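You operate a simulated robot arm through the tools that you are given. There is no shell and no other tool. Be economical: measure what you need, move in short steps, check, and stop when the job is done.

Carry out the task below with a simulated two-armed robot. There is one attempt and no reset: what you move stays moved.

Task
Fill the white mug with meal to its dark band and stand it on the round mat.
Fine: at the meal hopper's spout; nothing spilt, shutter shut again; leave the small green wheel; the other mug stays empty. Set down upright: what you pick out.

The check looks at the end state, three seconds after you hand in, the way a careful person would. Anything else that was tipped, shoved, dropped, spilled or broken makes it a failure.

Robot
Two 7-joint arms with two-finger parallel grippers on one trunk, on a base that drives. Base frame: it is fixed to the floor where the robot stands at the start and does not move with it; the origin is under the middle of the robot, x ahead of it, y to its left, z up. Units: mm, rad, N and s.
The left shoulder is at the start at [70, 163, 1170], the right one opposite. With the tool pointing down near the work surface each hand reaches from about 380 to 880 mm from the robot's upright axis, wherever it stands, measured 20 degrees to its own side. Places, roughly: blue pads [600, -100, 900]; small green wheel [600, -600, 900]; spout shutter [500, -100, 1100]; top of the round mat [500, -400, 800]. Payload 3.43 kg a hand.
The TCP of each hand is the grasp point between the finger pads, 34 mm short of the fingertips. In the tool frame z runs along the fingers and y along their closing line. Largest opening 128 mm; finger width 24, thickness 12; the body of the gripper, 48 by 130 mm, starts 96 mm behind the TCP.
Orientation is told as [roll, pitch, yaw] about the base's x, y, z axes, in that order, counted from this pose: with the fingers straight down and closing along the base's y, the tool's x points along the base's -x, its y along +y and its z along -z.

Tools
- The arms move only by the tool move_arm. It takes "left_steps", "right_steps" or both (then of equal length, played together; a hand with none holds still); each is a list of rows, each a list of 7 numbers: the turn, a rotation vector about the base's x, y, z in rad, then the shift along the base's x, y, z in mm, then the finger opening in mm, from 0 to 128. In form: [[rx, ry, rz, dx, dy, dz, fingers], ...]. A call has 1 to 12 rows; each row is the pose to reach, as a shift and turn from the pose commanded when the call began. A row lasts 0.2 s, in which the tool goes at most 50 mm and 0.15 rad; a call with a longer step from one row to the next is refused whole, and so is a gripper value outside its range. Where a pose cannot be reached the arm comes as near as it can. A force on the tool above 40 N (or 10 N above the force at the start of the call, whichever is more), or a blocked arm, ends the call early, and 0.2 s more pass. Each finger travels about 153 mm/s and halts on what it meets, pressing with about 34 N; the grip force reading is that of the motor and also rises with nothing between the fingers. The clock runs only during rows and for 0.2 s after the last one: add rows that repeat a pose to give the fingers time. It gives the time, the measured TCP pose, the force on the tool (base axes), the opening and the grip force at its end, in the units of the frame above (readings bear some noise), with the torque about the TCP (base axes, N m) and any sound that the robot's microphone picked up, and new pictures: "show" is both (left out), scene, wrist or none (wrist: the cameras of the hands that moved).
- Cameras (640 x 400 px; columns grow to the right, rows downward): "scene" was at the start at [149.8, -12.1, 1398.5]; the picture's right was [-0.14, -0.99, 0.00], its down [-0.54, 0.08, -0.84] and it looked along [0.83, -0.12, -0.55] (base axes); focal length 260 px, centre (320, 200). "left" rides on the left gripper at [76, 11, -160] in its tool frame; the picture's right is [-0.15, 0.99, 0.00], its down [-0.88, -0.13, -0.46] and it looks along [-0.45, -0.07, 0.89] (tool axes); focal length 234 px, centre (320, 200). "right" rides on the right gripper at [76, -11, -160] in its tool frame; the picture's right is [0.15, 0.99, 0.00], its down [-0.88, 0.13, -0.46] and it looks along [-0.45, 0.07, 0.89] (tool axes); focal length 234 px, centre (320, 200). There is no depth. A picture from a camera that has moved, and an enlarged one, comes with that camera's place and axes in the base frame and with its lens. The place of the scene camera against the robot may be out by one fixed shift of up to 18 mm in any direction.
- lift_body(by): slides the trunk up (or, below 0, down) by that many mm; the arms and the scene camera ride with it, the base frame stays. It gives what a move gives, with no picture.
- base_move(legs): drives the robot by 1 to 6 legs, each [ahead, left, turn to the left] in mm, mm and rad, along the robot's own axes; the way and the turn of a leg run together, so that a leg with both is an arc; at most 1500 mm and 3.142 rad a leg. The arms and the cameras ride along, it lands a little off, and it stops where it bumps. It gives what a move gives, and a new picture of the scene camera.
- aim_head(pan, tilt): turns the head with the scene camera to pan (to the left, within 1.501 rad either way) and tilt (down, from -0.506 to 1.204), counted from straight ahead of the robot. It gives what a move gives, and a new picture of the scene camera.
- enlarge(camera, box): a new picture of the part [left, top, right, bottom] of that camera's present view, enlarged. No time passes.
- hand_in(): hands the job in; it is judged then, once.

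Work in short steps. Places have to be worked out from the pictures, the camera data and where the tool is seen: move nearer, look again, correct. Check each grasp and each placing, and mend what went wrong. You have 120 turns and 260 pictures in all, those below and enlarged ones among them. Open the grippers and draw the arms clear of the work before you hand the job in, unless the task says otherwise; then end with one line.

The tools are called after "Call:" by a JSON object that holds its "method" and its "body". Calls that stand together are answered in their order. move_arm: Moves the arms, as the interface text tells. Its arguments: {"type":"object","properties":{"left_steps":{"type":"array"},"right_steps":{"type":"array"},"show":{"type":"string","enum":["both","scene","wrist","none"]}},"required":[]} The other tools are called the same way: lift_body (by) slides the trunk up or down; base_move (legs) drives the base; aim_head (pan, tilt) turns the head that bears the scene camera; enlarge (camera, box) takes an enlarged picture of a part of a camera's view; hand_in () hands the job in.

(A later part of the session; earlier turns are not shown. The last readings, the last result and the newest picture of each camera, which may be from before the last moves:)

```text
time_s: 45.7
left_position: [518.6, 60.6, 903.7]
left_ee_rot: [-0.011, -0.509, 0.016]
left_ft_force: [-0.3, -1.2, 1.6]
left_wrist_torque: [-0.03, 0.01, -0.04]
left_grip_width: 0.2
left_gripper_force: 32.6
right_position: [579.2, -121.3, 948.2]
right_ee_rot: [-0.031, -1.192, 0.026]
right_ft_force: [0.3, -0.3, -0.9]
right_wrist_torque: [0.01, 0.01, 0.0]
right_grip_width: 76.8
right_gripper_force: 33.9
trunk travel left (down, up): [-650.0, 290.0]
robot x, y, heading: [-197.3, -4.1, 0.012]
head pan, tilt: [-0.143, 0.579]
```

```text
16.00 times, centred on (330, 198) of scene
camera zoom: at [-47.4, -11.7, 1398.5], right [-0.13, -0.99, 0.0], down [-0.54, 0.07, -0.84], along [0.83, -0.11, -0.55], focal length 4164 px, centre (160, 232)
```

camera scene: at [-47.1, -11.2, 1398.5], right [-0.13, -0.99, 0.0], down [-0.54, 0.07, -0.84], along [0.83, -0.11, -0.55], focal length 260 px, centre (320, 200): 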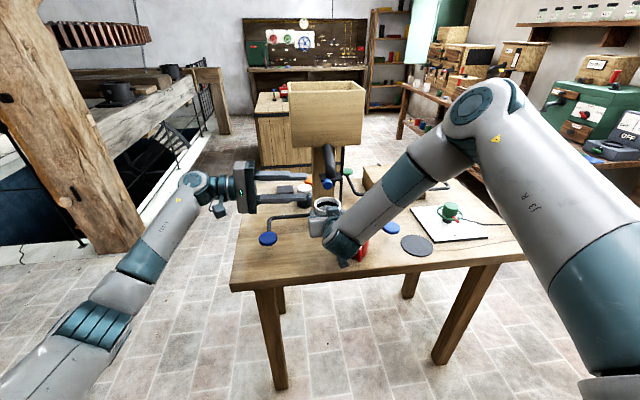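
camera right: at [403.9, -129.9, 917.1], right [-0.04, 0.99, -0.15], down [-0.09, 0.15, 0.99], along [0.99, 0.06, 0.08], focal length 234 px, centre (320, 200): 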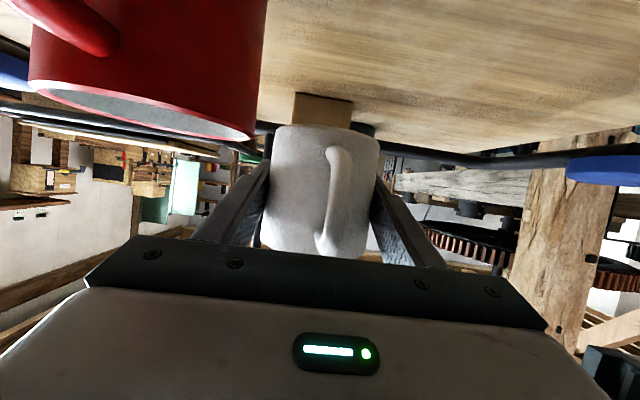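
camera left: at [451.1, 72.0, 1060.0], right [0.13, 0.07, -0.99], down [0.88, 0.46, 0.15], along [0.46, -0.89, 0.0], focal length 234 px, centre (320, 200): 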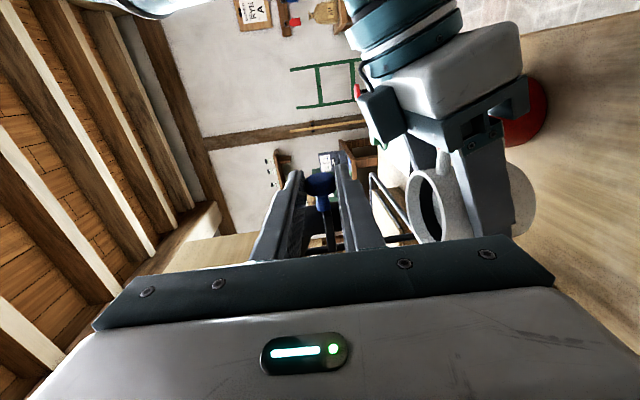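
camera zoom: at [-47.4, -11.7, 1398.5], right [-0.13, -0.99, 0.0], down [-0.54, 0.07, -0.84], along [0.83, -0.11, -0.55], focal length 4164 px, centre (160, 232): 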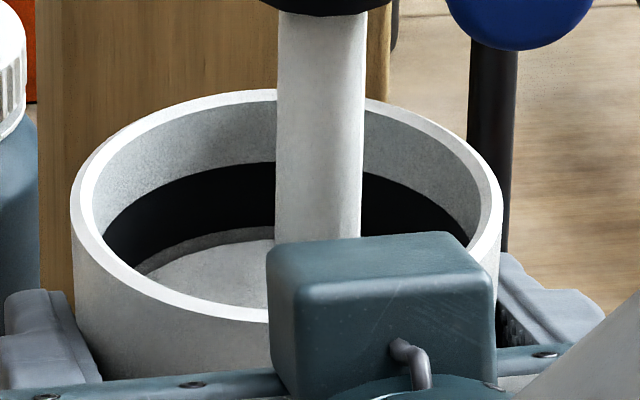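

Surface is just below the band (12 px); about 17 px/s. Hold 1.2 s more.

Call:
{"method": "move_arm", "body": {"left_steps": [[0, 0, 0, 0, 0, 0, 0], [0, 0, 0, 0, 0, 0, 0], [0, 0, 0, 0, 0, 0, 0], [0, 0, 0, 0, 0, 0, 0], [0, 0, 0, 0, 0, 0, 0]], "show": "none"}}

Call:
{"method": "enlarge", "body": {"camera": "scene", "box": [315, 188, 345, 208]}}

```text
time_s: 46.9
left_position: [518.4, 59.8, 904.5]
left_ee_rot: [-0.009, -0.51, 0.016]
left_ft_force: [0.7, -1.3, 2.0]
left_wrist_torque: [-0.04, -0.02, 0.01]
left_grip_width: 0.0
left_gripper_force: 33.0
right_position: [580.1, -120.8, 947.9]
right_ee_rot: [-0.031, -1.192, 0.027]
right_ft_force: [0.1, 0.2, -1.0]
right_wrist_torque: [-0.01, 0.02, 0.04]
right_grip_width: 76.9
right_gripper_force: 33.7
trunk travel left (down, up): [-650.0, 290.0]
robot x, y, heading: [-198.1, -0.4, 0.006]
head pan, tilt: [-0.143, 0.579]
```

```text
16.00 times, centred on (330, 198) of scene
camera zoom: at [-47.4, -11.7, 1398.5], right [-0.13, -0.99, 0.0], down [-0.54, 0.07, -0.84], along [0.83, -0.11, -0.55], focal length 4164 px, centre (160, 232)
```

zoom: 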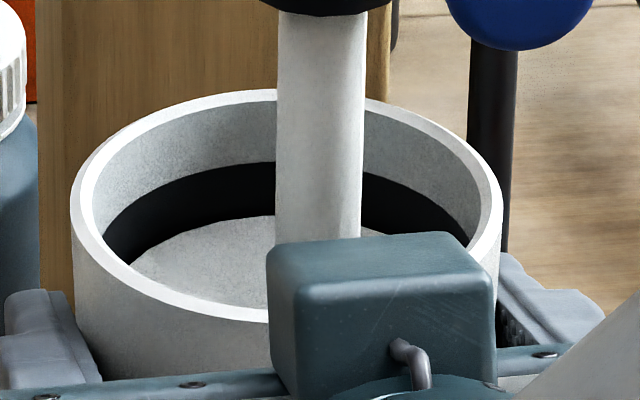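

Level is now within the band's lower part. Hold 0.4 s, then release the pad.

Call:
{"method": "move_arm", "body": {"left_steps": [[0, 0, 0, 0, 0, 0, 0], [0, 0, 0, 0, 0, 0, 0], [0, 0, 0, 0, 0, 25, 0], [0, 0, 0, 0, 0, 50, 0], [0, 0, 0, 0, 0, 60, 0]], "show": "none"}}

Call:
{"method": "enlarge", "body": {"camera": "scene", "box": [315, 188, 345, 208]}}

Call:
{"method": "enlarge", "body": {"camera": "scene", "box": [240, 150, 400, 260]}}

```text
time_s: 48.1
left_position: [517.6, 60.1, 964.1]
left_ee_rot: [-0.01, -0.508, 0.013]
left_ft_force: [-0.8, -0.1, -0.1]
left_wrist_torque: [-0.01, 0.0, 0.0]
left_grip_width: 0.1
left_gripper_force: 33.1
right_position: [579.2, -122.1, 948.2]
right_ee_rot: [-0.032, -1.191, 0.026]
right_ft_force: [-0.2, -0.1, -2.1]
right_wrist_torque: [0.05, 0.0, -0.02]
right_grip_width: 76.6
right_gripper_force: 33.0
trunk travel left (down, up): [-650.0, 290.0]
robot x, y, heading: [-198.8, -0.4, 0.009]
head pan, tilt: [-0.143, 0.579]
```

```text
16.00 times, centred on (330, 198) of scene
camera zoom: at [-47.1, -11.4, 1398.4], right [-0.13, -0.99, 0.0], down [-0.54, 0.07, -0.84], along [0.83, -0.11, -0.55], focal length 4164 px, centre (160, 232)
```

zoom: 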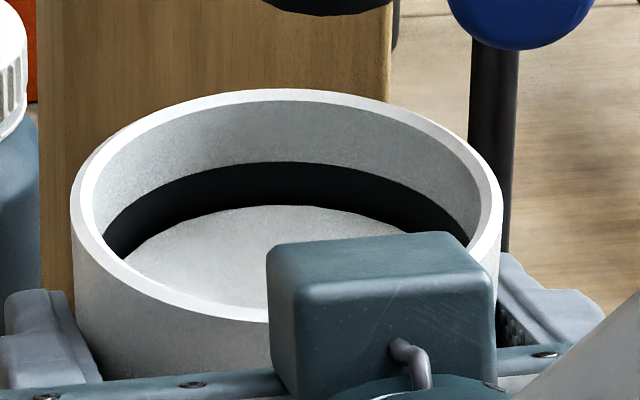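

```text
3.64 times, centred on (320, 205) of scene
camera zoom: at [-47.1, -11.4, 1398.4], right [-0.13, -0.99, 0.0], down [-0.54, 0.07, -0.84], along [0.83, -0.11, -0.55], focal length 946 px, centre (320, 182)
```

zoom: 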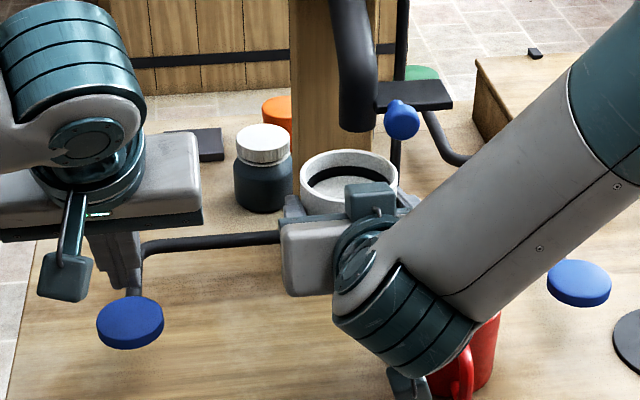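

Level sits about a third up the dark band, stream stopped, pads sprung back. Now I lower the mug 20 mm for clearance and turn the left hand back toward the knob.

Call:
{"method": "move_arm", "body": {"left_steps": [[-0.133, 0.037, -0.034, 0, 10, 20, 0], [-0.267, 0.073, -0.068, 0, 10, 40, 0], [-0.4, 0.11, -0.102, 0, 10, 60, 0], [-0.533, 0.146, -0.136, 0, 10, 75, 0], [-0.666, 0.183, -0.17, 0, 10, 90, 0], [-0.8, 0.219, -0.204, 0, 5, 95, 10], [-0.933, 0.256, -0.238, 0, 0, 95, 20], [-1.066, 0.292, -0.272, 0, -5, 95, 30], [-1.2, 0.329, -0.306, 0, -10, 95, 40], [-1.333, 0.365, -0.34, 5, -12, 95, 46], [-1.466, 0.402, -0.374, 8, -12, 95, 46], [-1.466, 0.402, -0.374, 8, -12, 95, 46]], "right_steps": [[0, 0, 0, 0, 0, -4, 60], [0, 0, 0, 0, 0, -8, 60], [0, 0, 0, 0, 0, -12, 60], [0, 0, 0, 0, 0, -16, 60], [0, 0, 0, 0, 0, -19, 60], [0, 0, 0, 0, 0, -19, 60], [0, 0, 0, 0, 0, -19, 60], [0, 0, 0, 0, 0, -19, 60], [0, 0, 0, 0, 0, -19, 60], [0, 0, 0, 0, 0, -19, 60], [0, 0, 0, 0, 0, -19, 60], [0, 0, 0, 0, 0, -19, 60]], "show": "none"}}

Call:
{"method": "enlarge", "body": {"camera": "left", "box": [220, 60, 420, 260]}}

Call:
{"method": "enlarge", "body": {"camera": "scene", "box": [290, 150, 380, 220]}}

```text
time_s: 50.7
left_position: [529.1, 49.2, 1060.3]
left_ee_rot: [-1.504, 0.014, 0.01]
left_ft_force: [0.0, 0.9, 0.0]
left_wrist_torque: [-0.01, -0.02, 0.04]
left_grip_width: 46.0
left_gripper_force: 0.2
right_position: [578.1, -120.1, 929.8]
right_ee_rot: [-0.039, -1.186, 0.027]
right_ft_force: [-0.7, -0.1, -1.2]
right_wrist_torque: [-0.03, -0.04, 0.0]
right_grip_width: 76.5
right_gripper_force: 34.1
trunk travel left (down, up): [-650.0, 290.0]
robot x, y, heading: [-198.4, -5.4, 0.013]
head pan, tilt: [-0.143, 0.579]
```

```text
2.00 times, centred on (320, 160) of left
camera zoom: at [450.8, 209.6, 1059.5], right [0.13, 0.07, -0.99], down [0.88, 0.46, 0.15], along [0.46, -0.89, 0.0], focal length 468 px, centre (320, 280)
```

zoom: 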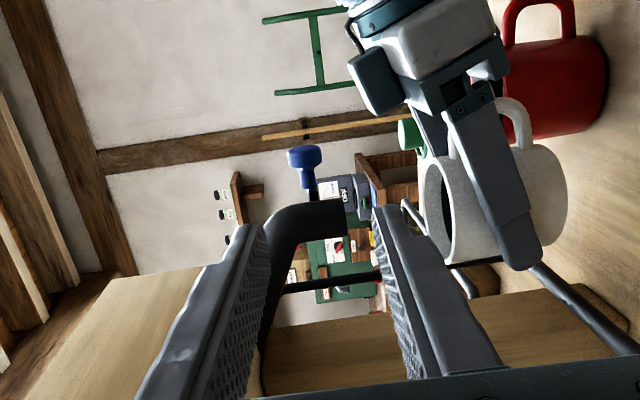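

```text
5.71 times, centred on (335, 185) of scene
camera zoom: at [-47.6, -11.3, 1398.5], right [-0.13, -0.99, 0.0], down [-0.54, 0.07, -0.84], along [0.83, -0.11, -0.55], focal length 1487 px, centre (234, 286)
```

zoom: 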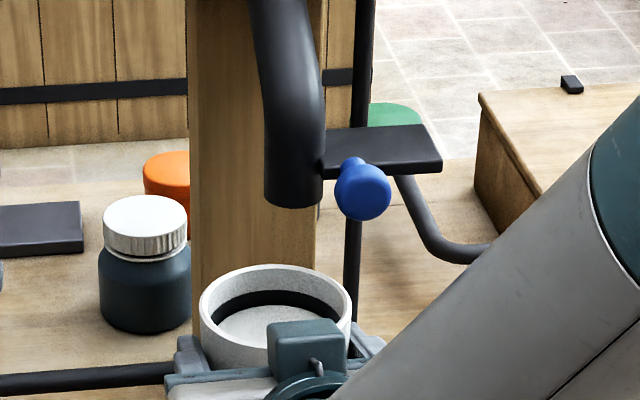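

Knob is at ≈(531, -147, 1058). Slide in and close on it.

Call:
{"method": "move_arm", "body": {"left_steps": [[0, 0, 0, -1, -40, -1, 46], [0, 0, 0, -1, -80, -1, 46], [0, 0, 0, -1, -115, -1, 46], [0, 0, 0, -1, -145, -1, 46], [0, 0, 0, -1, -165, -1, 46], [0, 0, 0, -1, -176, -1, 46], [0, 0, 0, -1, -176, -1, 46], [0, 0, 0, -1, -176, -1, 32], [0, 0, 0, -1, -176, -1, 20], [0, 0, 0, -1, -176, -1, 15], [0, 0, 0, -1, -176, -1, 15]], "show": "none"}}

Call:
{"method": "enlarge", "body": {"camera": "scene", "box": [290, 150, 380, 220]}}

```text
time_s: 53.1
left_position: [527.8, -128.0, 1059.3]
left_ee_rot: [-1.507, 0.011, 0.012]
left_ft_force: [7.9, -0.7, 16.6]
left_wrist_torque: [-0.25, -0.11, -0.31]
left_grip_width: 25.2
left_gripper_force: 45.3
right_position: [579.0, -118.9, 930.3]
right_ee_rot: [-0.038, -1.188, 0.027]
right_ft_force: [-0.3, -0.3, -1.6]
right_wrist_torque: [0.03, 0.0, -0.02]
right_grip_width: 76.5
right_gripper_force: 33.4
trunk travel left (down, up): [-650.0, 290.0]
robot x, y, heading: [-195.0, -0.6, 0.008]
head pan, tilt: [-0.143, 0.579]
```

```text
5.71 times, centred on (335, 185) of scene
camera zoom: at [-47.7, -11.3, 1398.7], right [-0.13, -0.99, 0.0], down [-0.54, 0.07, -0.84], along [0.83, -0.11, -0.55], focal length 1487 px, centre (234, 286)
```

zoom: 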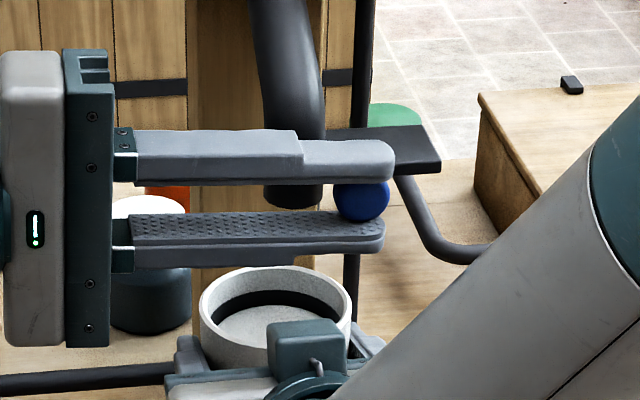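

Gripped. I slide it back left 39 mm.

Call:
{"method": "move_arm", "body": {"left_steps": [[0, 0, 0, 1, 5, 1.5, 15], [0, 0, 0, 1, 12, 1.5, 15], [0, 0, 0, 1, 19, 1.5, 15], [0, 0, 0, 1, 26, 1.5, 15], [0, 0, 0, 1, 33, 1.5, 15], [0, 0, 0, 1, 38, 1.5, 15], [0, 0, 0, 1, 42, 1.5, 15]], "show": "none"}}

Call:
{"method": "enlarge", "body": {"camera": "scene", "box": [290, 150, 380, 220]}}

```text
time_s: 54.7
left_position: [527.0, -88.9, 1060.2]
left_ee_rot: [-1.5, 0.013, 0.009]
left_ft_force: [9.0, -14.7, 13.9]
left_wrist_torque: [0.03, -0.12, 0.81]
left_grip_width: 25.2
left_gripper_force: 45.2
right_position: [579.1, -121.8, 928.8]
right_ee_rot: [-0.033, -1.188, 0.02]
right_ft_force: [-0.1, 0.0, -1.2]
right_wrist_torque: [0.0, -0.02, -0.01]
right_grip_width: 76.8
right_gripper_force: 33.7
trunk travel left (down, up): [-650.0, 290.0]
robot x, y, heading: [-194.7, -0.1, 0.008]
head pan, tilt: [-0.143, 0.579]
```

```text
5.71 times, centred on (335, 185) of scene
camera zoom: at [-47.4, -14.3, 1398.5], right [-0.13, -0.99, 0.0], down [-0.54, 0.07, -0.84], along [0.83, -0.11, -0.55], focal length 1487 px, centre (234, 286)
```

zoom: 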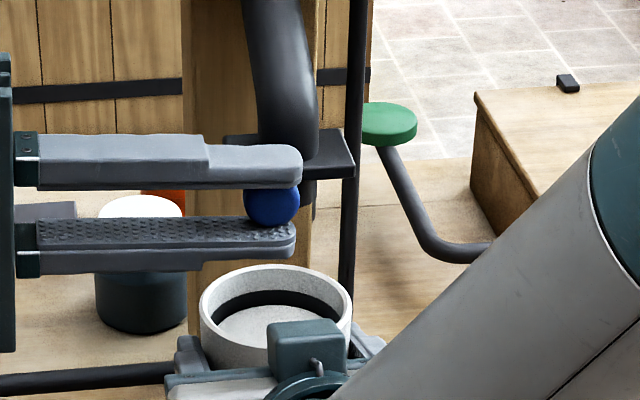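

End stop reached at the original position: shutter shut. I release and withdraw the left hand.

Call:
{"method": "move_arm", "body": {"left_steps": [[0, 0, 0, 1, -2, 1, 15], [0, 0, 0, 1, -2, 1, 30], [0, 0, 0, 1, -2, 1, 46], [0, 0, 0, 1, -2, 1, 46], [0, 0, 0, 1, 30, 1, 46], [0, 0, 0, 0, 70, 1, 46], [0, 0, 0, -10, 110, 1, 46], [0, 0, 0, -20, 150, 10, 46], [0, 0, 0, -40, 190, 30, 46], [0, 0, 0, -60, 230, 50, 46]], "show": "none"}}

Call:
{"method": "enlarge", "body": {"camera": "scene", "box": [290, 150, 380, 220]}}

```text
time_s: 56.9
left_position: [467.0, 147.3, 1109.7]
left_ee_rot: [-1.504, 0.014, 0.009]
left_ft_force: [-0.1, 0.4, 0.3]
left_wrist_torque: [0.0, -0.03, 0.02]
left_grip_width: 45.9
left_gripper_force: 0.0
right_position: [577.8, -119.8, 930.5]
right_ee_rot: [-0.038, -1.188, 0.028]
right_ft_force: [-0.4, 0.6, -1.3]
right_wrist_torque: [-0.02, 0.0, 0.01]
right_grip_width: 76.5
right_gripper_force: 34.3
trunk travel left (down, up): [-650.0, 290.0]
robot x, y, heading: [-196.1, -0.8, 0.011]
head pan, tilt: [-0.143, 0.579]
```

```text
5.71 times, centred on (335, 185) of scene
camera zoom: at [-48.0, -10.3, 1398.6], right [-0.13, -0.99, 0.0], down [-0.54, 0.07, -0.84], along [0.83, -0.11, -0.55], focal length 1487 px, centre (234, 286)
```

zoom: 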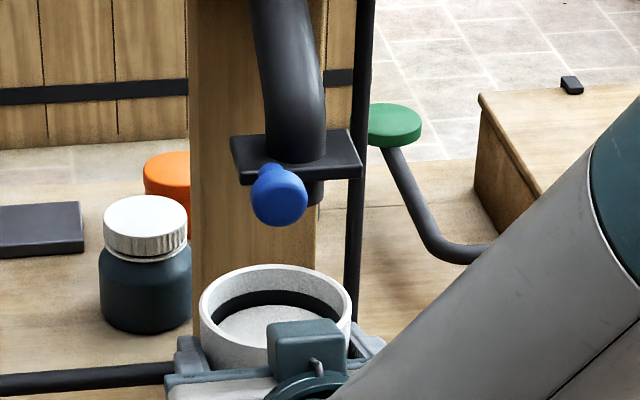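

Shutter is shut and aligned as at the start. Now carry the mug: slightly up, out to the right past the spout, then higher, toward the mat at ≈(511, -402).

Call:
{"method": "move_arm", "body": {"right_steps": [[0, 0, 0, 0, 0, 8, 60], [0, 0, 0, 0, -10, 16, 60], [0, 0, 0, -8, -28, 18, 60], [0, 0, 0, -16, -48, 18, 60], [0, 0, 0, -24, -68, 18, 60], [0, 0, 0, -32, -88, 20, 60], [0, 0, 0, -38, -106, 28, 60], [0, 0, 0, -44, -124, 40, 60], [0, 0, 0, -50, -142, 50, 60], [0, 0, 0, -56, -162, 55, 60], [0, 0, 0, -60, -180, 55, 60]]}}

```text
time_s: 59.3
left_position: [467.4, 146.5, 1110.8]
left_ee_rot: [-1.503, 0.011, 0.01]
left_ft_force: [0.0, 0.8, 1.1]
left_wrist_torque: [0.01, 0.0, -0.01]
left_grip_width: 45.7
left_gripper_force: 0.0
right_position: [541.9, -232.7, 1016.8]
right_ee_rot: [-0.054, -1.157, 0.02]
right_ft_force: [1.5, -0.9, -1.7]
right_wrist_torque: [0.01, -0.02, 0.02]
right_grip_width: 76.7
right_gripper_force: 33.8
right hand out of reach, approached as far as the arm can: row 3, 4, 5, 6, 7, 8, 9, 10, 11
trunk travel left (down, up): [-650.0, 290.0]
robot x, y, heading: [-199.1, -1.8, 0.009]
head pan, tilt: [-0.143, 0.579]
camera scene: at [-47.5, -11.9, 1398.5], right [-0.13, -0.99, 0.0], down [-0.54, 0.07, -0.84], along [0.83, -0.11, -0.55], focal length 260 px, centre (320, 200)
camera right: at [365.8, -239.4, 1011.8], right [-0.03, 0.99, -0.16], down [-0.06, 0.15, 0.99], along [1.0, 0.04, 0.05], focal length 234 px, centre (320, 200)
```

scene: 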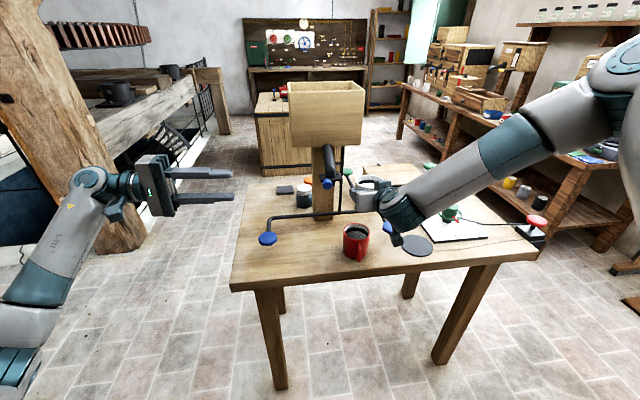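
right: 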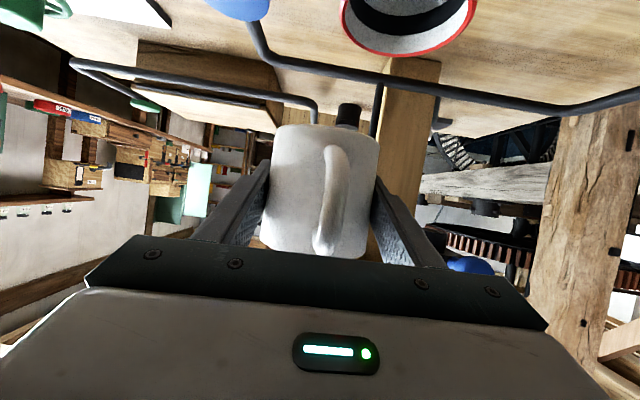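

The arm is near a limit with the hand pointing straight ahead here (slight 0.04 rad tilt, fine). I yaw the hand to the right about the vertical, which keeps the mug upright and suits this side.

Call:
{"method": "move_arm", "body": {"right_steps": [[0, 0, -0.1, 0, 0, 10, 60], [0, 0, -0.2, 0, 0, 15, 60], [0, 0, -0.3, 0, 0, 15, 60], [0, 0, -0.4, 0, 0, 15, 60], [0, 0, -0.4, 0, 0, 15, 60]]}}

```text
time_s: 60.5
left_position: [467.1, 146.1, 1110.3]
left_ee_rot: [-1.502, 0.012, 0.011]
left_ft_force: [0.1, 0.0, 1.8]
left_wrist_torque: [0.0, -0.03, 0.01]
left_grip_width: 45.8
left_gripper_force: 0.0
right_position: [543.5, -232.6, 1031.9]
right_ee_rot: [-0.031, -1.192, -0.375]
right_ft_force: [0.7, -0.6, -1.5]
right_wrist_torque: [-0.01, 0.01, 0.0]
right_grip_width: 76.5
right_gripper_force: 34.2
trunk travel left (down, up): [-650.0, 290.0]
robot x, y, heading: [-193.4, -2.0, 0.013]
head pan, tilt: [-0.143, 0.579]
camera scene: at [-47.5, -12.0, 1398.5], right [-0.13, -0.99, 0.0], down [-0.54, 0.07, -0.84], along [0.83, -0.11, -0.55], focal length 260 px, centre (320, 200)
camera right: at [378.1, -173.4, 1020.1], right [0.34, 0.93, -0.15], down [-0.03, 0.17, 0.98], along [0.94, -0.33, 0.09], focal length 234 px, centre (320, 200)
```

scene: 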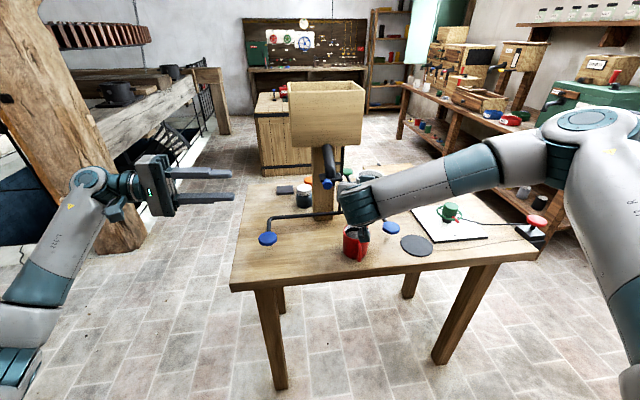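
right: 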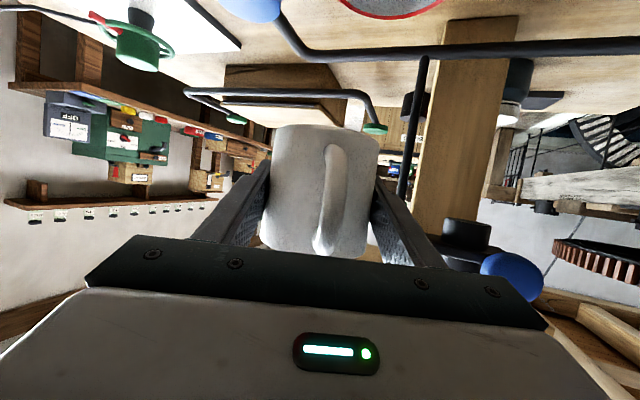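

Reach is fine now. I move over toward the mat, staying high, and measure the mat and right pad again.

Call:
{"method": "move_arm", "body": {"right_steps": [[0, 0, 0, -4, -20, -5, 60], [0, 0, 0, -8, -40, -10, 60], [0, 0, 0, -12, -62, -15, 60], [0, 0, 0, -16, -85, -20, 60], [0, 0, 0, -20, -110, -25, 60], [0, 0, 0, -25, -135, -30, 60], [0, 0, 0, -30, -158, -35, 60], [0, 0, 0, -34, -176, -40, 60], [0, 0, 0, -34, -176, -40, 60]]}}

Call:
{"method": "enlarge", "body": {"camera": "scene", "box": [370, 190, 470, 270]}}

Call:
{"method": "enlarge", "body": {"camera": "left", "box": [240, 0, 560, 200]}}

```text
time_s: 62.5
left_position: [468.5, 146.1, 1111.6]
left_ee_rot: [-1.502, 0.014, 0.011]
left_ft_force: [-0.4, -0.5, 0.1]
left_wrist_torque: [0.04, -0.02, -0.01]
left_grip_width: 45.7
left_gripper_force: 0.1
right_position: [510.3, -409.7, 991.8]
right_ee_rot: [-0.029, -1.193, -0.377]
right_ft_force: [-0.9, 0.2, -2.2]
right_wrist_torque: [0.0, -0.06, 0.02]
right_grip_width: 76.6
right_gripper_force: 33.9
trunk travel left (down, up): [-650.0, 290.0]
robot x, y, heading: [-195.1, -0.3, 0.009]
head pan, tilt: [-0.143, 0.579]
camera scene: at [-47.1, -12.7, 1398.5], right [-0.13, -0.99, 0.0], down [-0.54, 0.07, -0.84], along [0.83, -0.11, -0.55], focal length 260 px, centre (320, 200)
camera right: at [344.7, -350.5, 979.8], right [0.34, 0.93, -0.15], down [-0.03, 0.17, 0.99], along [0.94, -0.33, 0.09], focal length 234 px, centre (320, 200)
```

scene: 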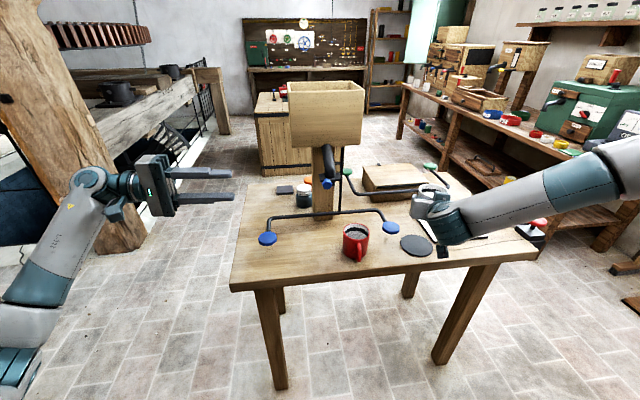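
right: 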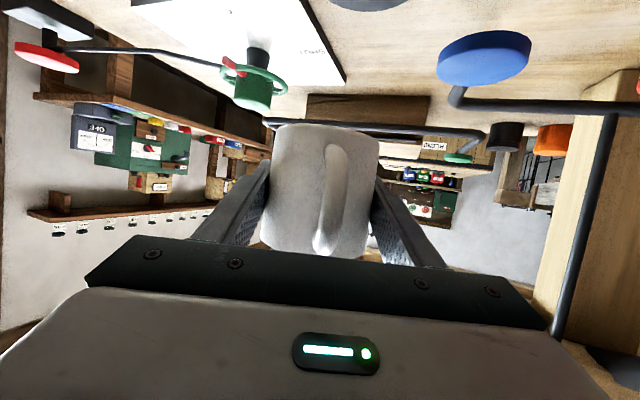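

```text
5.00 times, centred on (420, 230) of scene
camera zoom: at [-47.1, -12.7, 1398.5], right [-0.13, -0.99, 0.0], down [-0.54, 0.07, -0.84], along [0.83, -0.11, -0.55], focal length 1301 px, centre (-180, 50)
```

zoom: 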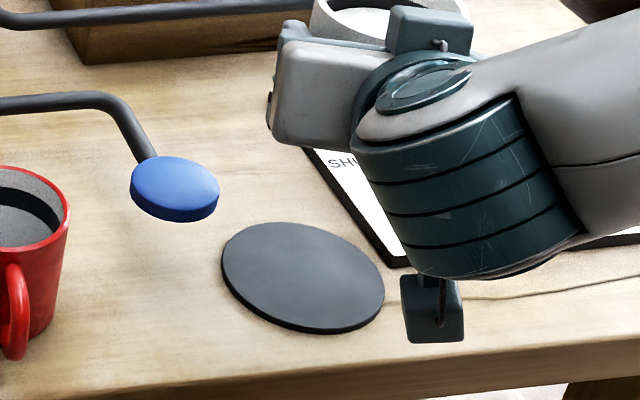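

```text
2.00 times, centred on (400, 100) of left
camera zoom: at [390.8, 306.2, 1111.1], right [0.13, 0.07, -0.99], down [0.88, 0.45, 0.15], along [0.46, -0.89, 0.0], focal length 468 px, centre (160, 400)
```

zoom: 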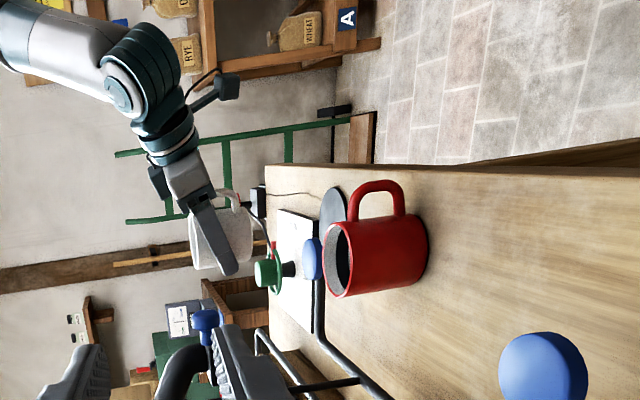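

Mat centre ≈ (513, -399), radius ~51; right pad ≈ (538, -311, 889). I'll set down at about (512, -404) and open only a little to keep clear of the pad. Descend to just above.

Call:
{"method": "move_arm", "body": {"right_steps": [[0, 0, 0, 1, 2, -20, 60], [0, 0, 0, 2, 4, -45, 60], [0, 0, 0, 2, 5, -70, 60], [0, 0, 0, 2, 5, -90, 60], [0, 0, 0, 2, 5, -105, 60], [0, 0, 0, 2, 5, -114, 60], [0, 0, 0, 2, 5, -114, 60]]}}

Call:
{"method": "enlarge", "body": {"camera": "scene", "box": [370, 190, 470, 270]}}

Call:
{"method": "enlarge", "body": {"camera": "right", "box": [200, 80, 520, 280]}}

```text
time_s: 64.1
left_position: [468.2, 145.3, 1110.5]
left_ee_rot: [-1.5, 0.013, 0.01]
left_ft_force: [0.3, 0.0, 0.5]
left_wrist_torque: [0.0, -0.02, 0.01]
left_grip_width: 46.2
left_gripper_force: 0.0
right_position: [532.2, -376.5, 901.3]
right_ee_rot: [-0.062, -1.165, -0.378]
right_ft_force: [2.1, -4.4, 2.4]
right_wrist_torque: [-0.09, -0.13, -0.09]
right_grip_width: 76.6
right_gripper_force: 33.7
right hand out of reach, approached as far as the arm can: row 1, 2, 3, 4, 5, 6, 7
trunk travel left (down, up): [-650.0, 290.0]
robot x, y, heading: [-199.9, -1.6, 0.008]
head pan, tilt: [-0.143, 0.579]
camera scene: at [-46.9, -12.3, 1398.5], right [-0.13, -0.99, 0.0], down [-0.54, 0.07, -0.84], along [0.83, -0.11, -0.55], focal length 260 px, centre (320, 200)
camera right: at [369.0, -312.1, 895.2], right [0.36, 0.92, -0.16], down [0.0, 0.17, 0.99], along [0.93, -0.36, 0.06], focal length 234 px, centre (320, 200)
```

scene: 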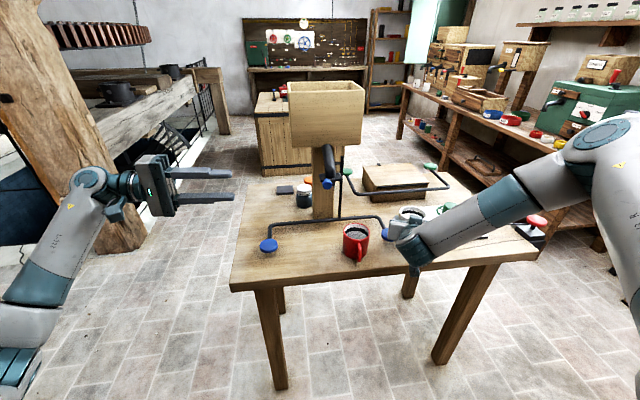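
right: 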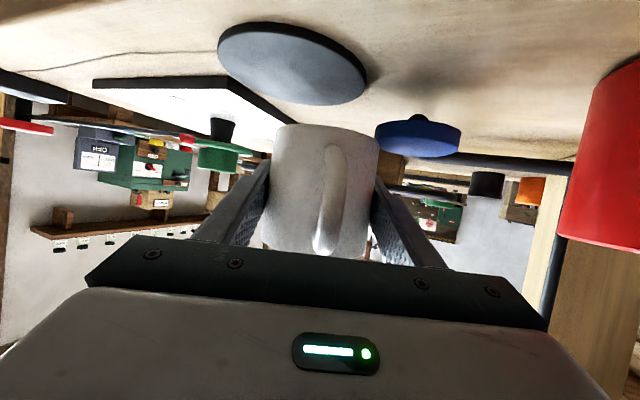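

```text
5.00 times, centred on (420, 230) of scene
camera zoom: at [-46.9, -12.3, 1398.5], right [-0.13, -0.99, 0.0], down [-0.54, 0.07, -0.84], along [0.83, -0.11, -0.55], focal length 1301 px, centre (-180, 50)
```

zoom: 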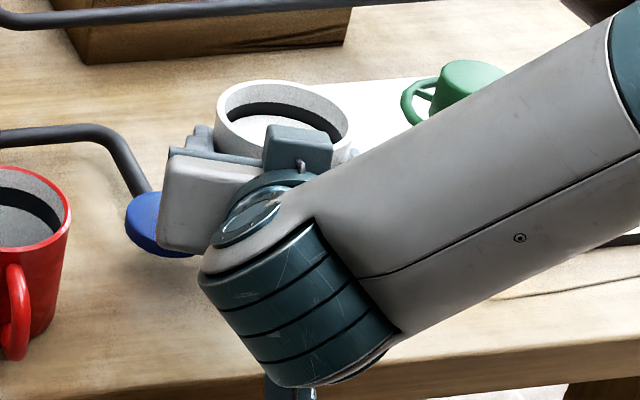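

```text
2.00 times, centred on (360, 180) of right
camera zoom: at [369.0, -312.1, 895.2], right [0.36, 0.92, -0.16], down [0.0, 0.17, 0.99], along [0.93, -0.36, 0.06], focal length 468 px, centre (240, 240)
```

zoom: 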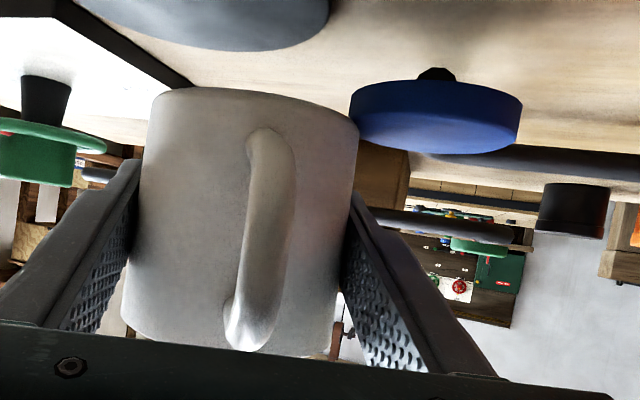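

The arm ran out of reach and drifted toward the blue pad (shutter is shut, so harmless). I lift straight up away from it at once, and fold the left hand back for a base move.

Call:
{"method": "move_arm", "body": {"right_steps": [[0, 0, 0, 0, -2, 20, 60], [0, 0, 0, -4, -8, 45, 60], [0, 0, 0, -8, -14, 70, 60], [0, 0, 0, -12, -20, 95, 60], [0, 0, 0, -12, -20, 105, 60], [0, 0, 0, -12, -20, 105, 60]], "left_steps": [[0, 0, 0, -30, 0, 10, 46], [0, 0, 0, -65, 0, 20, 46], [0, 0, 0, -100, 10, 30, 46], [0, 0, 0, -130, 20, 40, 46], [0, 0, 0, -160, 30, 50, 46], [0, 0, 0, -160, 30, 50, 46]]}}

Call:
{"method": "enlarge", "body": {"camera": "scene", "box": [320, 180, 460, 270]}}

```text
time_s: 65.5
left_position: [305.9, 174.6, 1161.1]
left_ee_rot: [-1.503, 0.012, 0.01]
left_ft_force: [-0.5, 0.3, 0.2]
left_wrist_torque: [-0.03, 0.02, 0.02]
left_grip_width: 46.0
left_gripper_force: 0.1
right_position: [520.9, -393.1, 1005.3]
right_ee_rot: [-0.032, -1.192, -0.373]
right_ft_force: [-0.6, -0.4, -1.1]
right_wrist_torque: [0.0, -0.02, -0.01]
right_grip_width: 76.4
right_gripper_force: 33.7
right hand out of reach, approached as far as the arm can: row 1
trunk travel left (down, up): [-650.0, 290.0]
robot x, y, heading: [-196.5, -0.8, 0.014]
head pan, tilt: [-0.143, 0.579]
camera scene: at [-46.5, -11.9, 1398.4], right [-0.13, -0.99, 0.0], down [-0.54, 0.07, -0.84], along [0.83, -0.11, -0.55], focal length 260 px, centre (320, 200)
camera right: at [355.6, -334.5, 994.9], right [0.34, 0.93, -0.15], down [-0.03, 0.17, 0.98], along [0.94, -0.33, 0.09], focal length 234 px, centre (320, 200)
camera left: at [228.7, 335.2, 1161.6], right [0.13, 0.07, -0.99], down [0.88, 0.45, 0.15], along [0.46, -0.89, 0.0], focal length 234 px, centre (320, 200)
```

scene: 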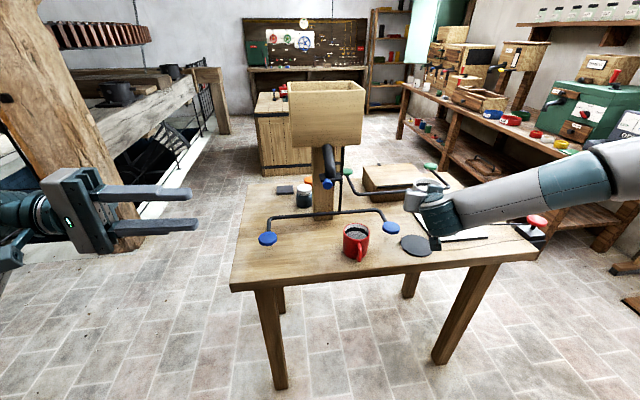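
right: 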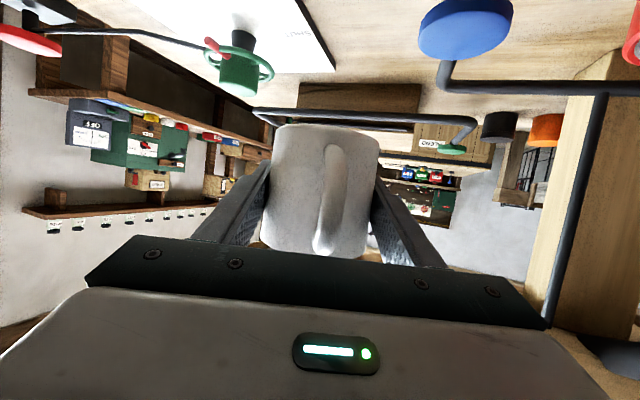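
left: 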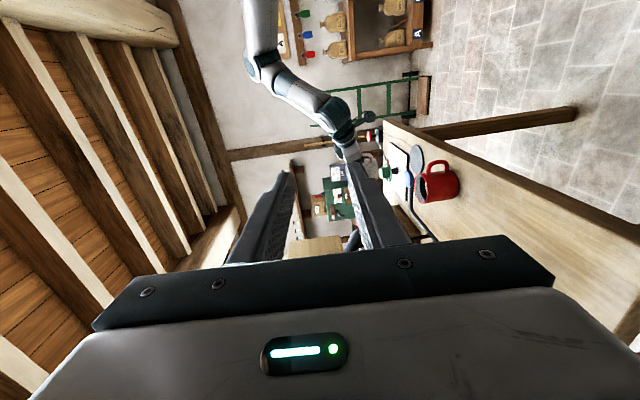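

```text
4.44 times, centred on (390, 225) of scene
camera zoom: at [-46.5, -11.9, 1398.4], right [-0.13, -0.99, 0.0], down [-0.54, 0.07, -0.84], along [0.83, -0.11, -0.55], focal length 1157 px, centre (9, 89)
```

zoom: 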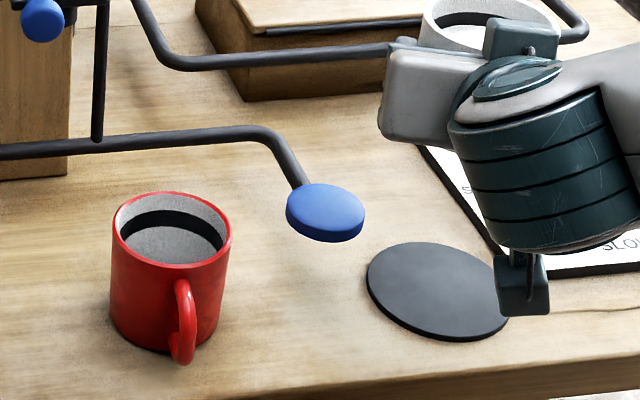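

All intact. I strafe the robot right 150 mm with the mug held high, then bring the arm back left by the same amount.

Call:
{"method": "base_move", "body": {"legs": [[0, -150, 0]]}}

Call:
{"method": "move_arm", "body": {"right_steps": [[0, 0, 0, 0, 18, 0, 60], [0, 0, 0, 0, 38, 0, 60], [0, 0, 0, 0, 60, 0, 60], [0, 0, 0, 0, 82, 0, 60], [0, 0, 0, 0, 104, 0, 60], [0, 0, 0, 0, 124, 0, 60], [0, 0, 0, 0, 140, 0, 60], [0, 0, 0, 0, 150, 0, 60]], "show": "scene"}}

```text
time_s: 66.8
left_position: [306.8, 30.3, 1161.3]
left_ee_rot: [-1.501, 0.015, 0.013]
left_ft_force: [0.3, 0.1, 0.7]
left_wrist_torque: [0.03, 0.01, -0.02]
left_grip_width: 45.9
left_gripper_force: 0.1
right_position: [522.7, -538.0, 1005.2]
right_ee_rot: [-0.033, -1.193, -0.372]
right_ft_force: [-0.5, 0.2, -1.9]
right_wrist_torque: [0.05, 0.0, 0.01]
right_grip_width: 76.3
right_gripper_force: 33.9
trunk travel left (down, up): [-650.0, 290.0]
robot x, y, heading: [-199.4, -147.1, 0.011]
head pan, tilt: [-0.143, 0.579]
camera scene: at [-45.7, -157.0, 1398.5], right [-0.13, -0.99, 0.0], down [-0.54, 0.07, -0.84], along [0.83, -0.11, -0.55], focal length 260 px, centre (320, 200)
```

scene: 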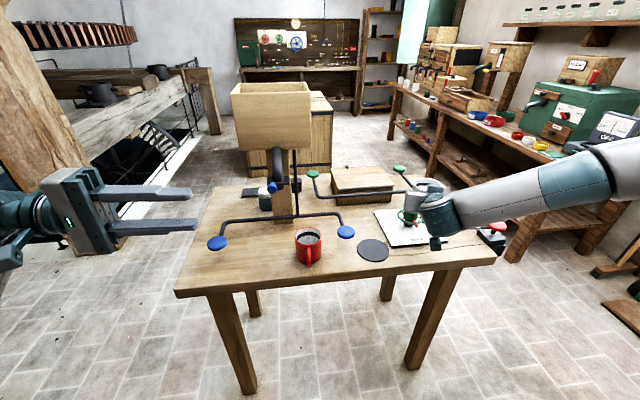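

```text
time_s: 68.6
left_position: [307.3, 29.6, 1161.9]
left_ee_rot: [-1.502, 0.014, 0.012]
left_ft_force: [0.0, 0.1, 0.3]
left_wrist_torque: [-0.01, 0.0, 0.0]
left_grip_width: 46.0
left_gripper_force: 0.0
right_position: [522.7, -387.9, 1006.9]
right_ee_rot: [-0.032, -1.192, -0.372]
right_ft_force: [0.3, 0.8, -1.0]
right_wrist_torque: [0.02, 0.0, 0.0]
right_grip_width: 76.5
right_gripper_force: 34.4
trunk travel left (down, up): [-650.0, 290.0]
robot x, y, heading: [-194.6, -142.6, 0.008]
head pan, tilt: [-0.143, 0.579]
camera scene: at [-45.6, -156.8, 1398.5], right [-0.13, -0.99, 0.0], down [-0.54, 0.07, -0.84], along [0.83, -0.11, -0.55], focal length 260 px, centre (320, 200)
```

scene: 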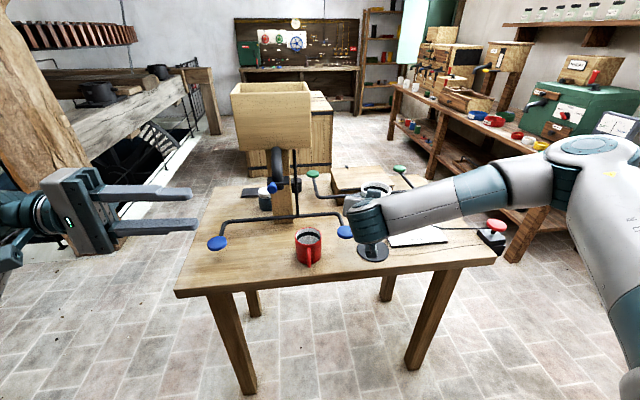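

Works well. Repeat: strafe right another 200 mm and bring the arm back left.

Call:
{"method": "base_move", "body": {"legs": [[0, -200, 0]]}}

Call:
{"method": "move_arm", "body": {"right_steps": [[0, 0, 0, 0, 18, 0, 60], [0, 0, 0, 0, 38, 0, 60], [0, 0, 0, 0, 60, 0, 60], [0, 0, 0, 0, 82, 0, 60], [0, 0, 0.05, 0, 104, 0, 60], [0, 0, 0.1, 0, 124, 0, 60], [0, 0, 0.15, 0, 144, 0, 60], [0, 0, 0.22, 0, 162, 0, 60], [0, 0, 0.29, -3, 175, 0, 60], [0, 0, 0.36, -6, 182, -5, 60], [0, 0, 0.36, -8, 182, -10, 60]], "show": "both"}}

```text
time_s: 70.2
left_position: [308.0, -166.9, 1161.0]
left_ee_rot: [-1.503, 0.012, 0.017]
left_ft_force: [0.0, -1.5, -0.3]
left_wrist_torque: [0.02, -0.04, -0.04]
left_grip_width: 46.0
left_gripper_force: 0.1
right_position: [525.3, -582.4, 1006.7]
right_ee_rot: [-0.032, -1.192, -0.368]
right_ft_force: [-0.1, 0.1, -1.9]
right_wrist_torque: [0.0, 0.01, 0.0]
right_grip_width: 76.6
right_gripper_force: 33.9
trunk travel left (down, up): [-650.0, 290.0]
robot x, y, heading: [-191.5, -339.3, 0.019]
head pan, tilt: [-0.143, 0.579]
camera scene: at [-42.9, -355.0, 1398.5], right [-0.13, -0.99, 0.0], down [-0.54, 0.07, -0.84], along [0.83, -0.11, -0.55], focal length 260 px, centre (320, 200)
```

scene: 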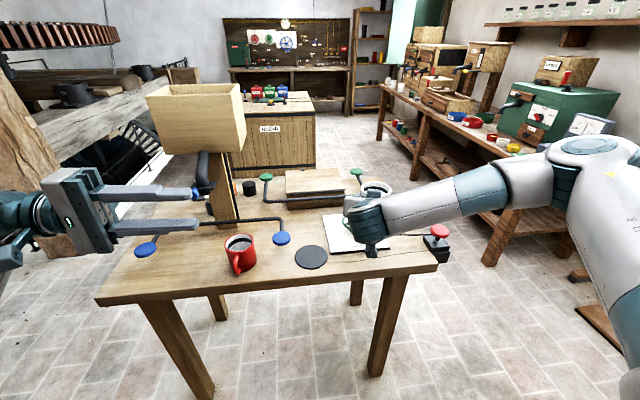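

```text
time_s: 72.6
left_position: [308.9, -166.6, 1160.8]
left_ee_rot: [-1.503, 0.014, 0.018]
left_ft_force: [0.4, 0.1, -0.6]
left_wrist_torque: [-0.03, 0.02, 0.0]
left_grip_width: 45.9
left_gripper_force: 0.0
right_position: [518.3, -399.3, 995.2]
right_ee_rot: [-0.032, -1.191, -0.005]
right_ft_force: [-0.6, -0.2, -1.2]
right_wrist_torque: [-0.01, -0.01, 0.01]
right_grip_width: 76.6
right_gripper_force: 33.4
trunk travel left (down, up): [-650.0, 290.0]
robot x, y, heading: [-193.0, -346.6, 0.016]
head pan, tilt: [-0.143, 0.579]
camera scene: at [-42.7, -354.2, 1398.5], right [-0.13, -0.99, 0.0], down [-0.54, 0.07, -0.84], along [0.83, -0.11, -0.55], focal length 260 px, centre (320, 200)
camera right: at [343.0, -404.8, 983.2], right [-0.02, 0.99, -0.15], down [-0.09, 0.15, 0.98], along [1.0, 0.03, 0.09], focal length 234 px, centre (320, 200)
```

scene: 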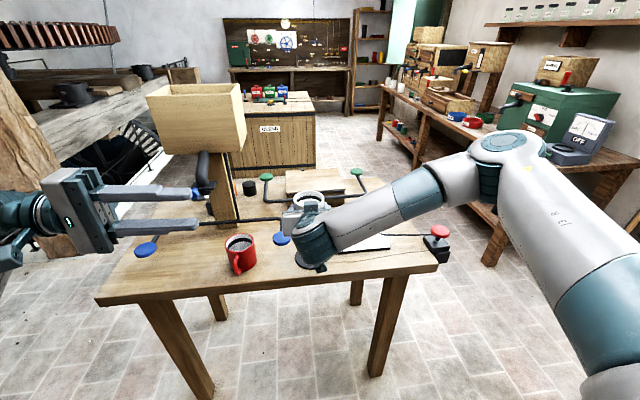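
right: 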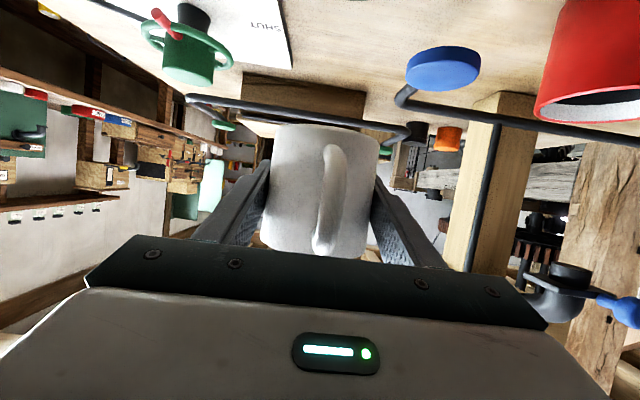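

Same posture as at the pick-up now. Mat ≈ (513, -402), pad ≈ (535, -318). I shift to (512, -408) and descend partway, then check.

Call:
{"method": "move_arm", "body": {"right_steps": [[0, 0, 0, -3, -5, -10, 60], [0, 0, 0, -6, -9, -25, 60], [0, 0, 0, -6, -9, -45, 60], [0, 0, 0, -6, -9, -65, 60], [0, 0, 0, -6, -9, -80, 60], [0, 0, 0, -6, -9, -92, 60], [0, 0, 0, -6, -9, -92, 60]]}}

Call:
{"method": "enlarge", "body": {"camera": "scene", "box": [260, 190, 380, 280]}}

```text
time_s: 74.2
left_position: [309.7, -165.9, 1161.2]
left_ee_rot: [-1.503, 0.016, 0.017]
left_ft_force: [-0.2, -0.5, 0.4]
left_wrist_torque: [0.0, -0.03, 0.01]
left_grip_width: 45.9
left_gripper_force: 0.0
right_position: [512.0, -410.6, 902.2]
right_ee_rot: [-0.032, -1.192, -0.008]
right_ft_force: [-0.4, -0.2, -0.7]
right_wrist_torque: [0.02, 0.01, 0.0]
right_grip_width: 76.6
right_gripper_force: 34.4
trunk travel left (down, up): [-650.0, 290.0]
robot x, y, heading: [-194.8, -348.5, 0.018]
head pan, tilt: [-0.143, 0.579]
camera scene: at [-43.0, -355.0, 1398.5], right [-0.13, -0.99, 0.0], down [-0.54, 0.07, -0.84], along [0.83, -0.11, -0.55], focal length 260 px, centre (320, 200)
camera right: at [336.4, -415.0, 890.8], right [-0.02, 0.99, -0.15], down [-0.09, 0.14, 0.98], along [1.0, 0.03, 0.09], focal length 234 px, centre (320, 200)
```

scene: 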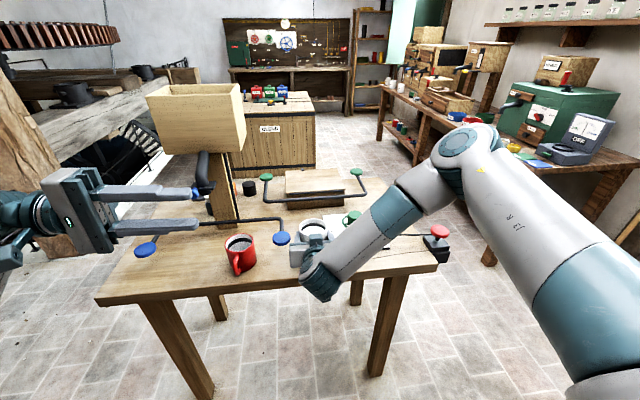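
right: 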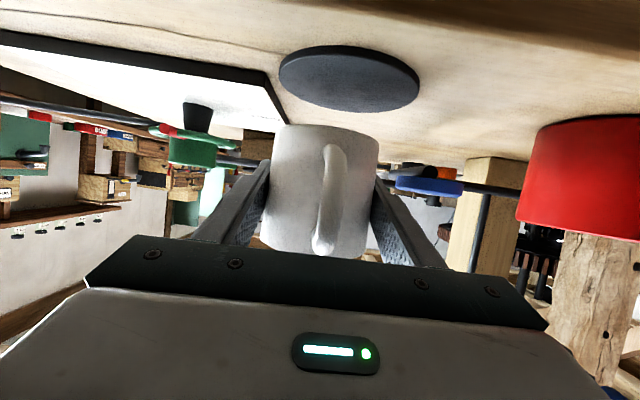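

```text
4.44 times, centred on (320, 235) of scene
camera zoom: at [-43.0, -355.0, 1398.5], right [-0.13, -0.99, 0.0], down [-0.54, 0.07, -0.84], along [0.83, -0.11, -0.55], focal length 1157 px, centre (320, 44)
```

zoom: 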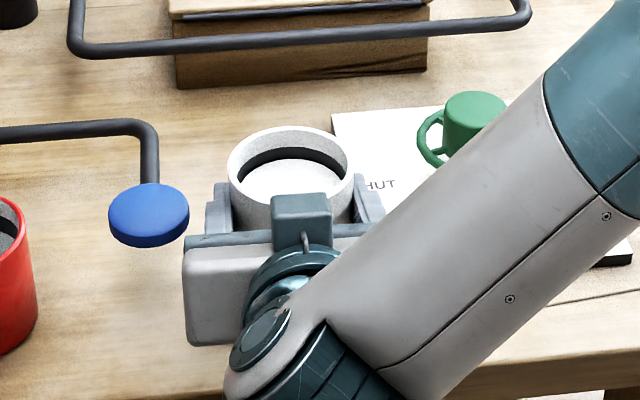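

Mat centre y ≈ -402 in the wrist view; the pad edge at about -342. I nudge 3 mm left and descend slowly to touch.

Call:
{"method": "move_arm", "body": {"right_steps": [[0, 0, 0, 0, 3, -12, 60], [0, 0, 0, 0, 3, -22, 60], [0, 0, 0, 0, 3, -29, 60], [0, 0, 0, 0, 3, -32, 60], [0, 0, 0, 0, 3, -34, 60]], "show": "wrist"}}

```text
time_s: 75.4
left_position: [308.0, -165.4, 1161.7]
left_ee_rot: [-1.503, 0.013, 0.017]
left_ft_force: [1.3, 0.5, 0.4]
left_wrist_torque: [0.01, -0.01, -0.02]
left_grip_width: 46.1
left_gripper_force: 0.2
right_position: [510.8, -406.1, 869.1]
right_ee_rot: [-0.032, -1.191, -0.007]
right_ft_force: [0.2, 0.2, -1.0]
right_wrist_torque: [-0.02, 0.01, 0.02]
right_grip_width: 76.3
right_gripper_force: 34.0
trunk travel left (down, up): [-650.0, 290.0]
robot x, y, heading: [-195.3, -343.5, 0.017]
head pan, tilt: [-0.143, 0.579]
camera right: at [336.2, -411.4, 858.2], right [-0.02, 0.99, -0.15], down [-0.09, 0.15, 0.98], along [1.0, 0.03, 0.09], focal length 234 px, centre (320, 200)
```

right: 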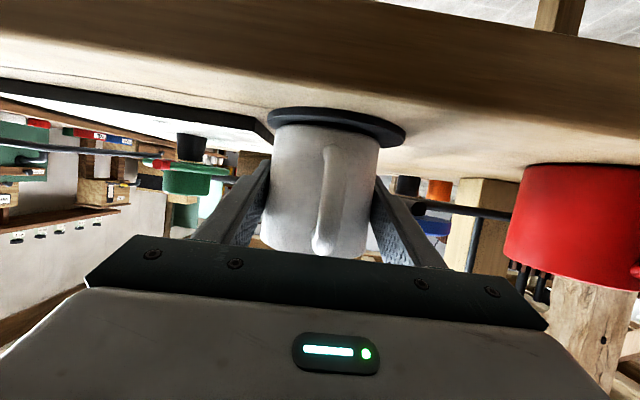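

Nearly touching, mug about 8 mm right of mat centre, well inside it. I nudge 2 mm left and lower until contact.

Call:
{"method": "move_arm", "body": {"right_steps": [[0, 0, 0, 0, 2, 0, 60], [0, 0, 0, 0, 2, -1, 60], [0, 0, 0, 0, 2, -2, 60], [0, 0, 0, 0, 2, -3, 60]], "show": "wrist"}}

```text
time_s: 76.4
left_position: [308.1, -165.5, 1162.2]
left_ee_rot: [-1.501, 0.012, 0.018]
left_ft_force: [0.0, -0.5, 1.1]
left_wrist_torque: [0.01, -0.04, -0.03]
left_grip_width: 46.0
left_gripper_force: 0.1
right_position: [512.0, -405.0, 869.5]
right_ee_rot: [-0.029, -1.198, -0.009]
right_ft_force: [-1.2, -0.6, 8.9]
right_wrist_torque: [0.27, -0.03, 0.03]
right_grip_width: 76.4
right_gripper_force: 33.5
trunk travel left (down, up): [-650.0, 290.0]
robot x, y, heading: [-195.7, -351.9, 0.015]
head pan, tilt: [-0.143, 0.579]
camera right: at [337.0, -409.6, 857.0], right [-0.02, 0.99, -0.15], down [-0.1, 0.14, 0.98], along [1.0, 0.03, 0.09], focal length 234 px, centre (320, 200)
```

right: 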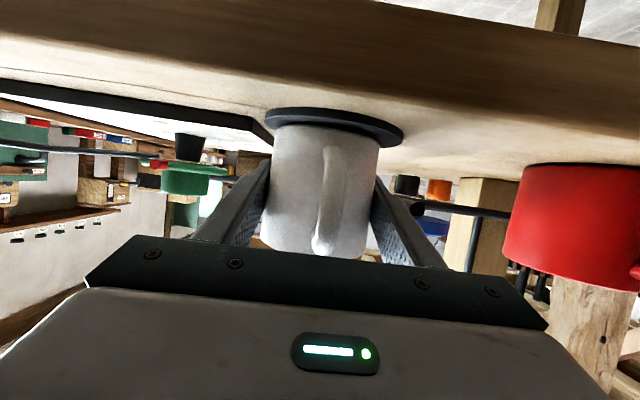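

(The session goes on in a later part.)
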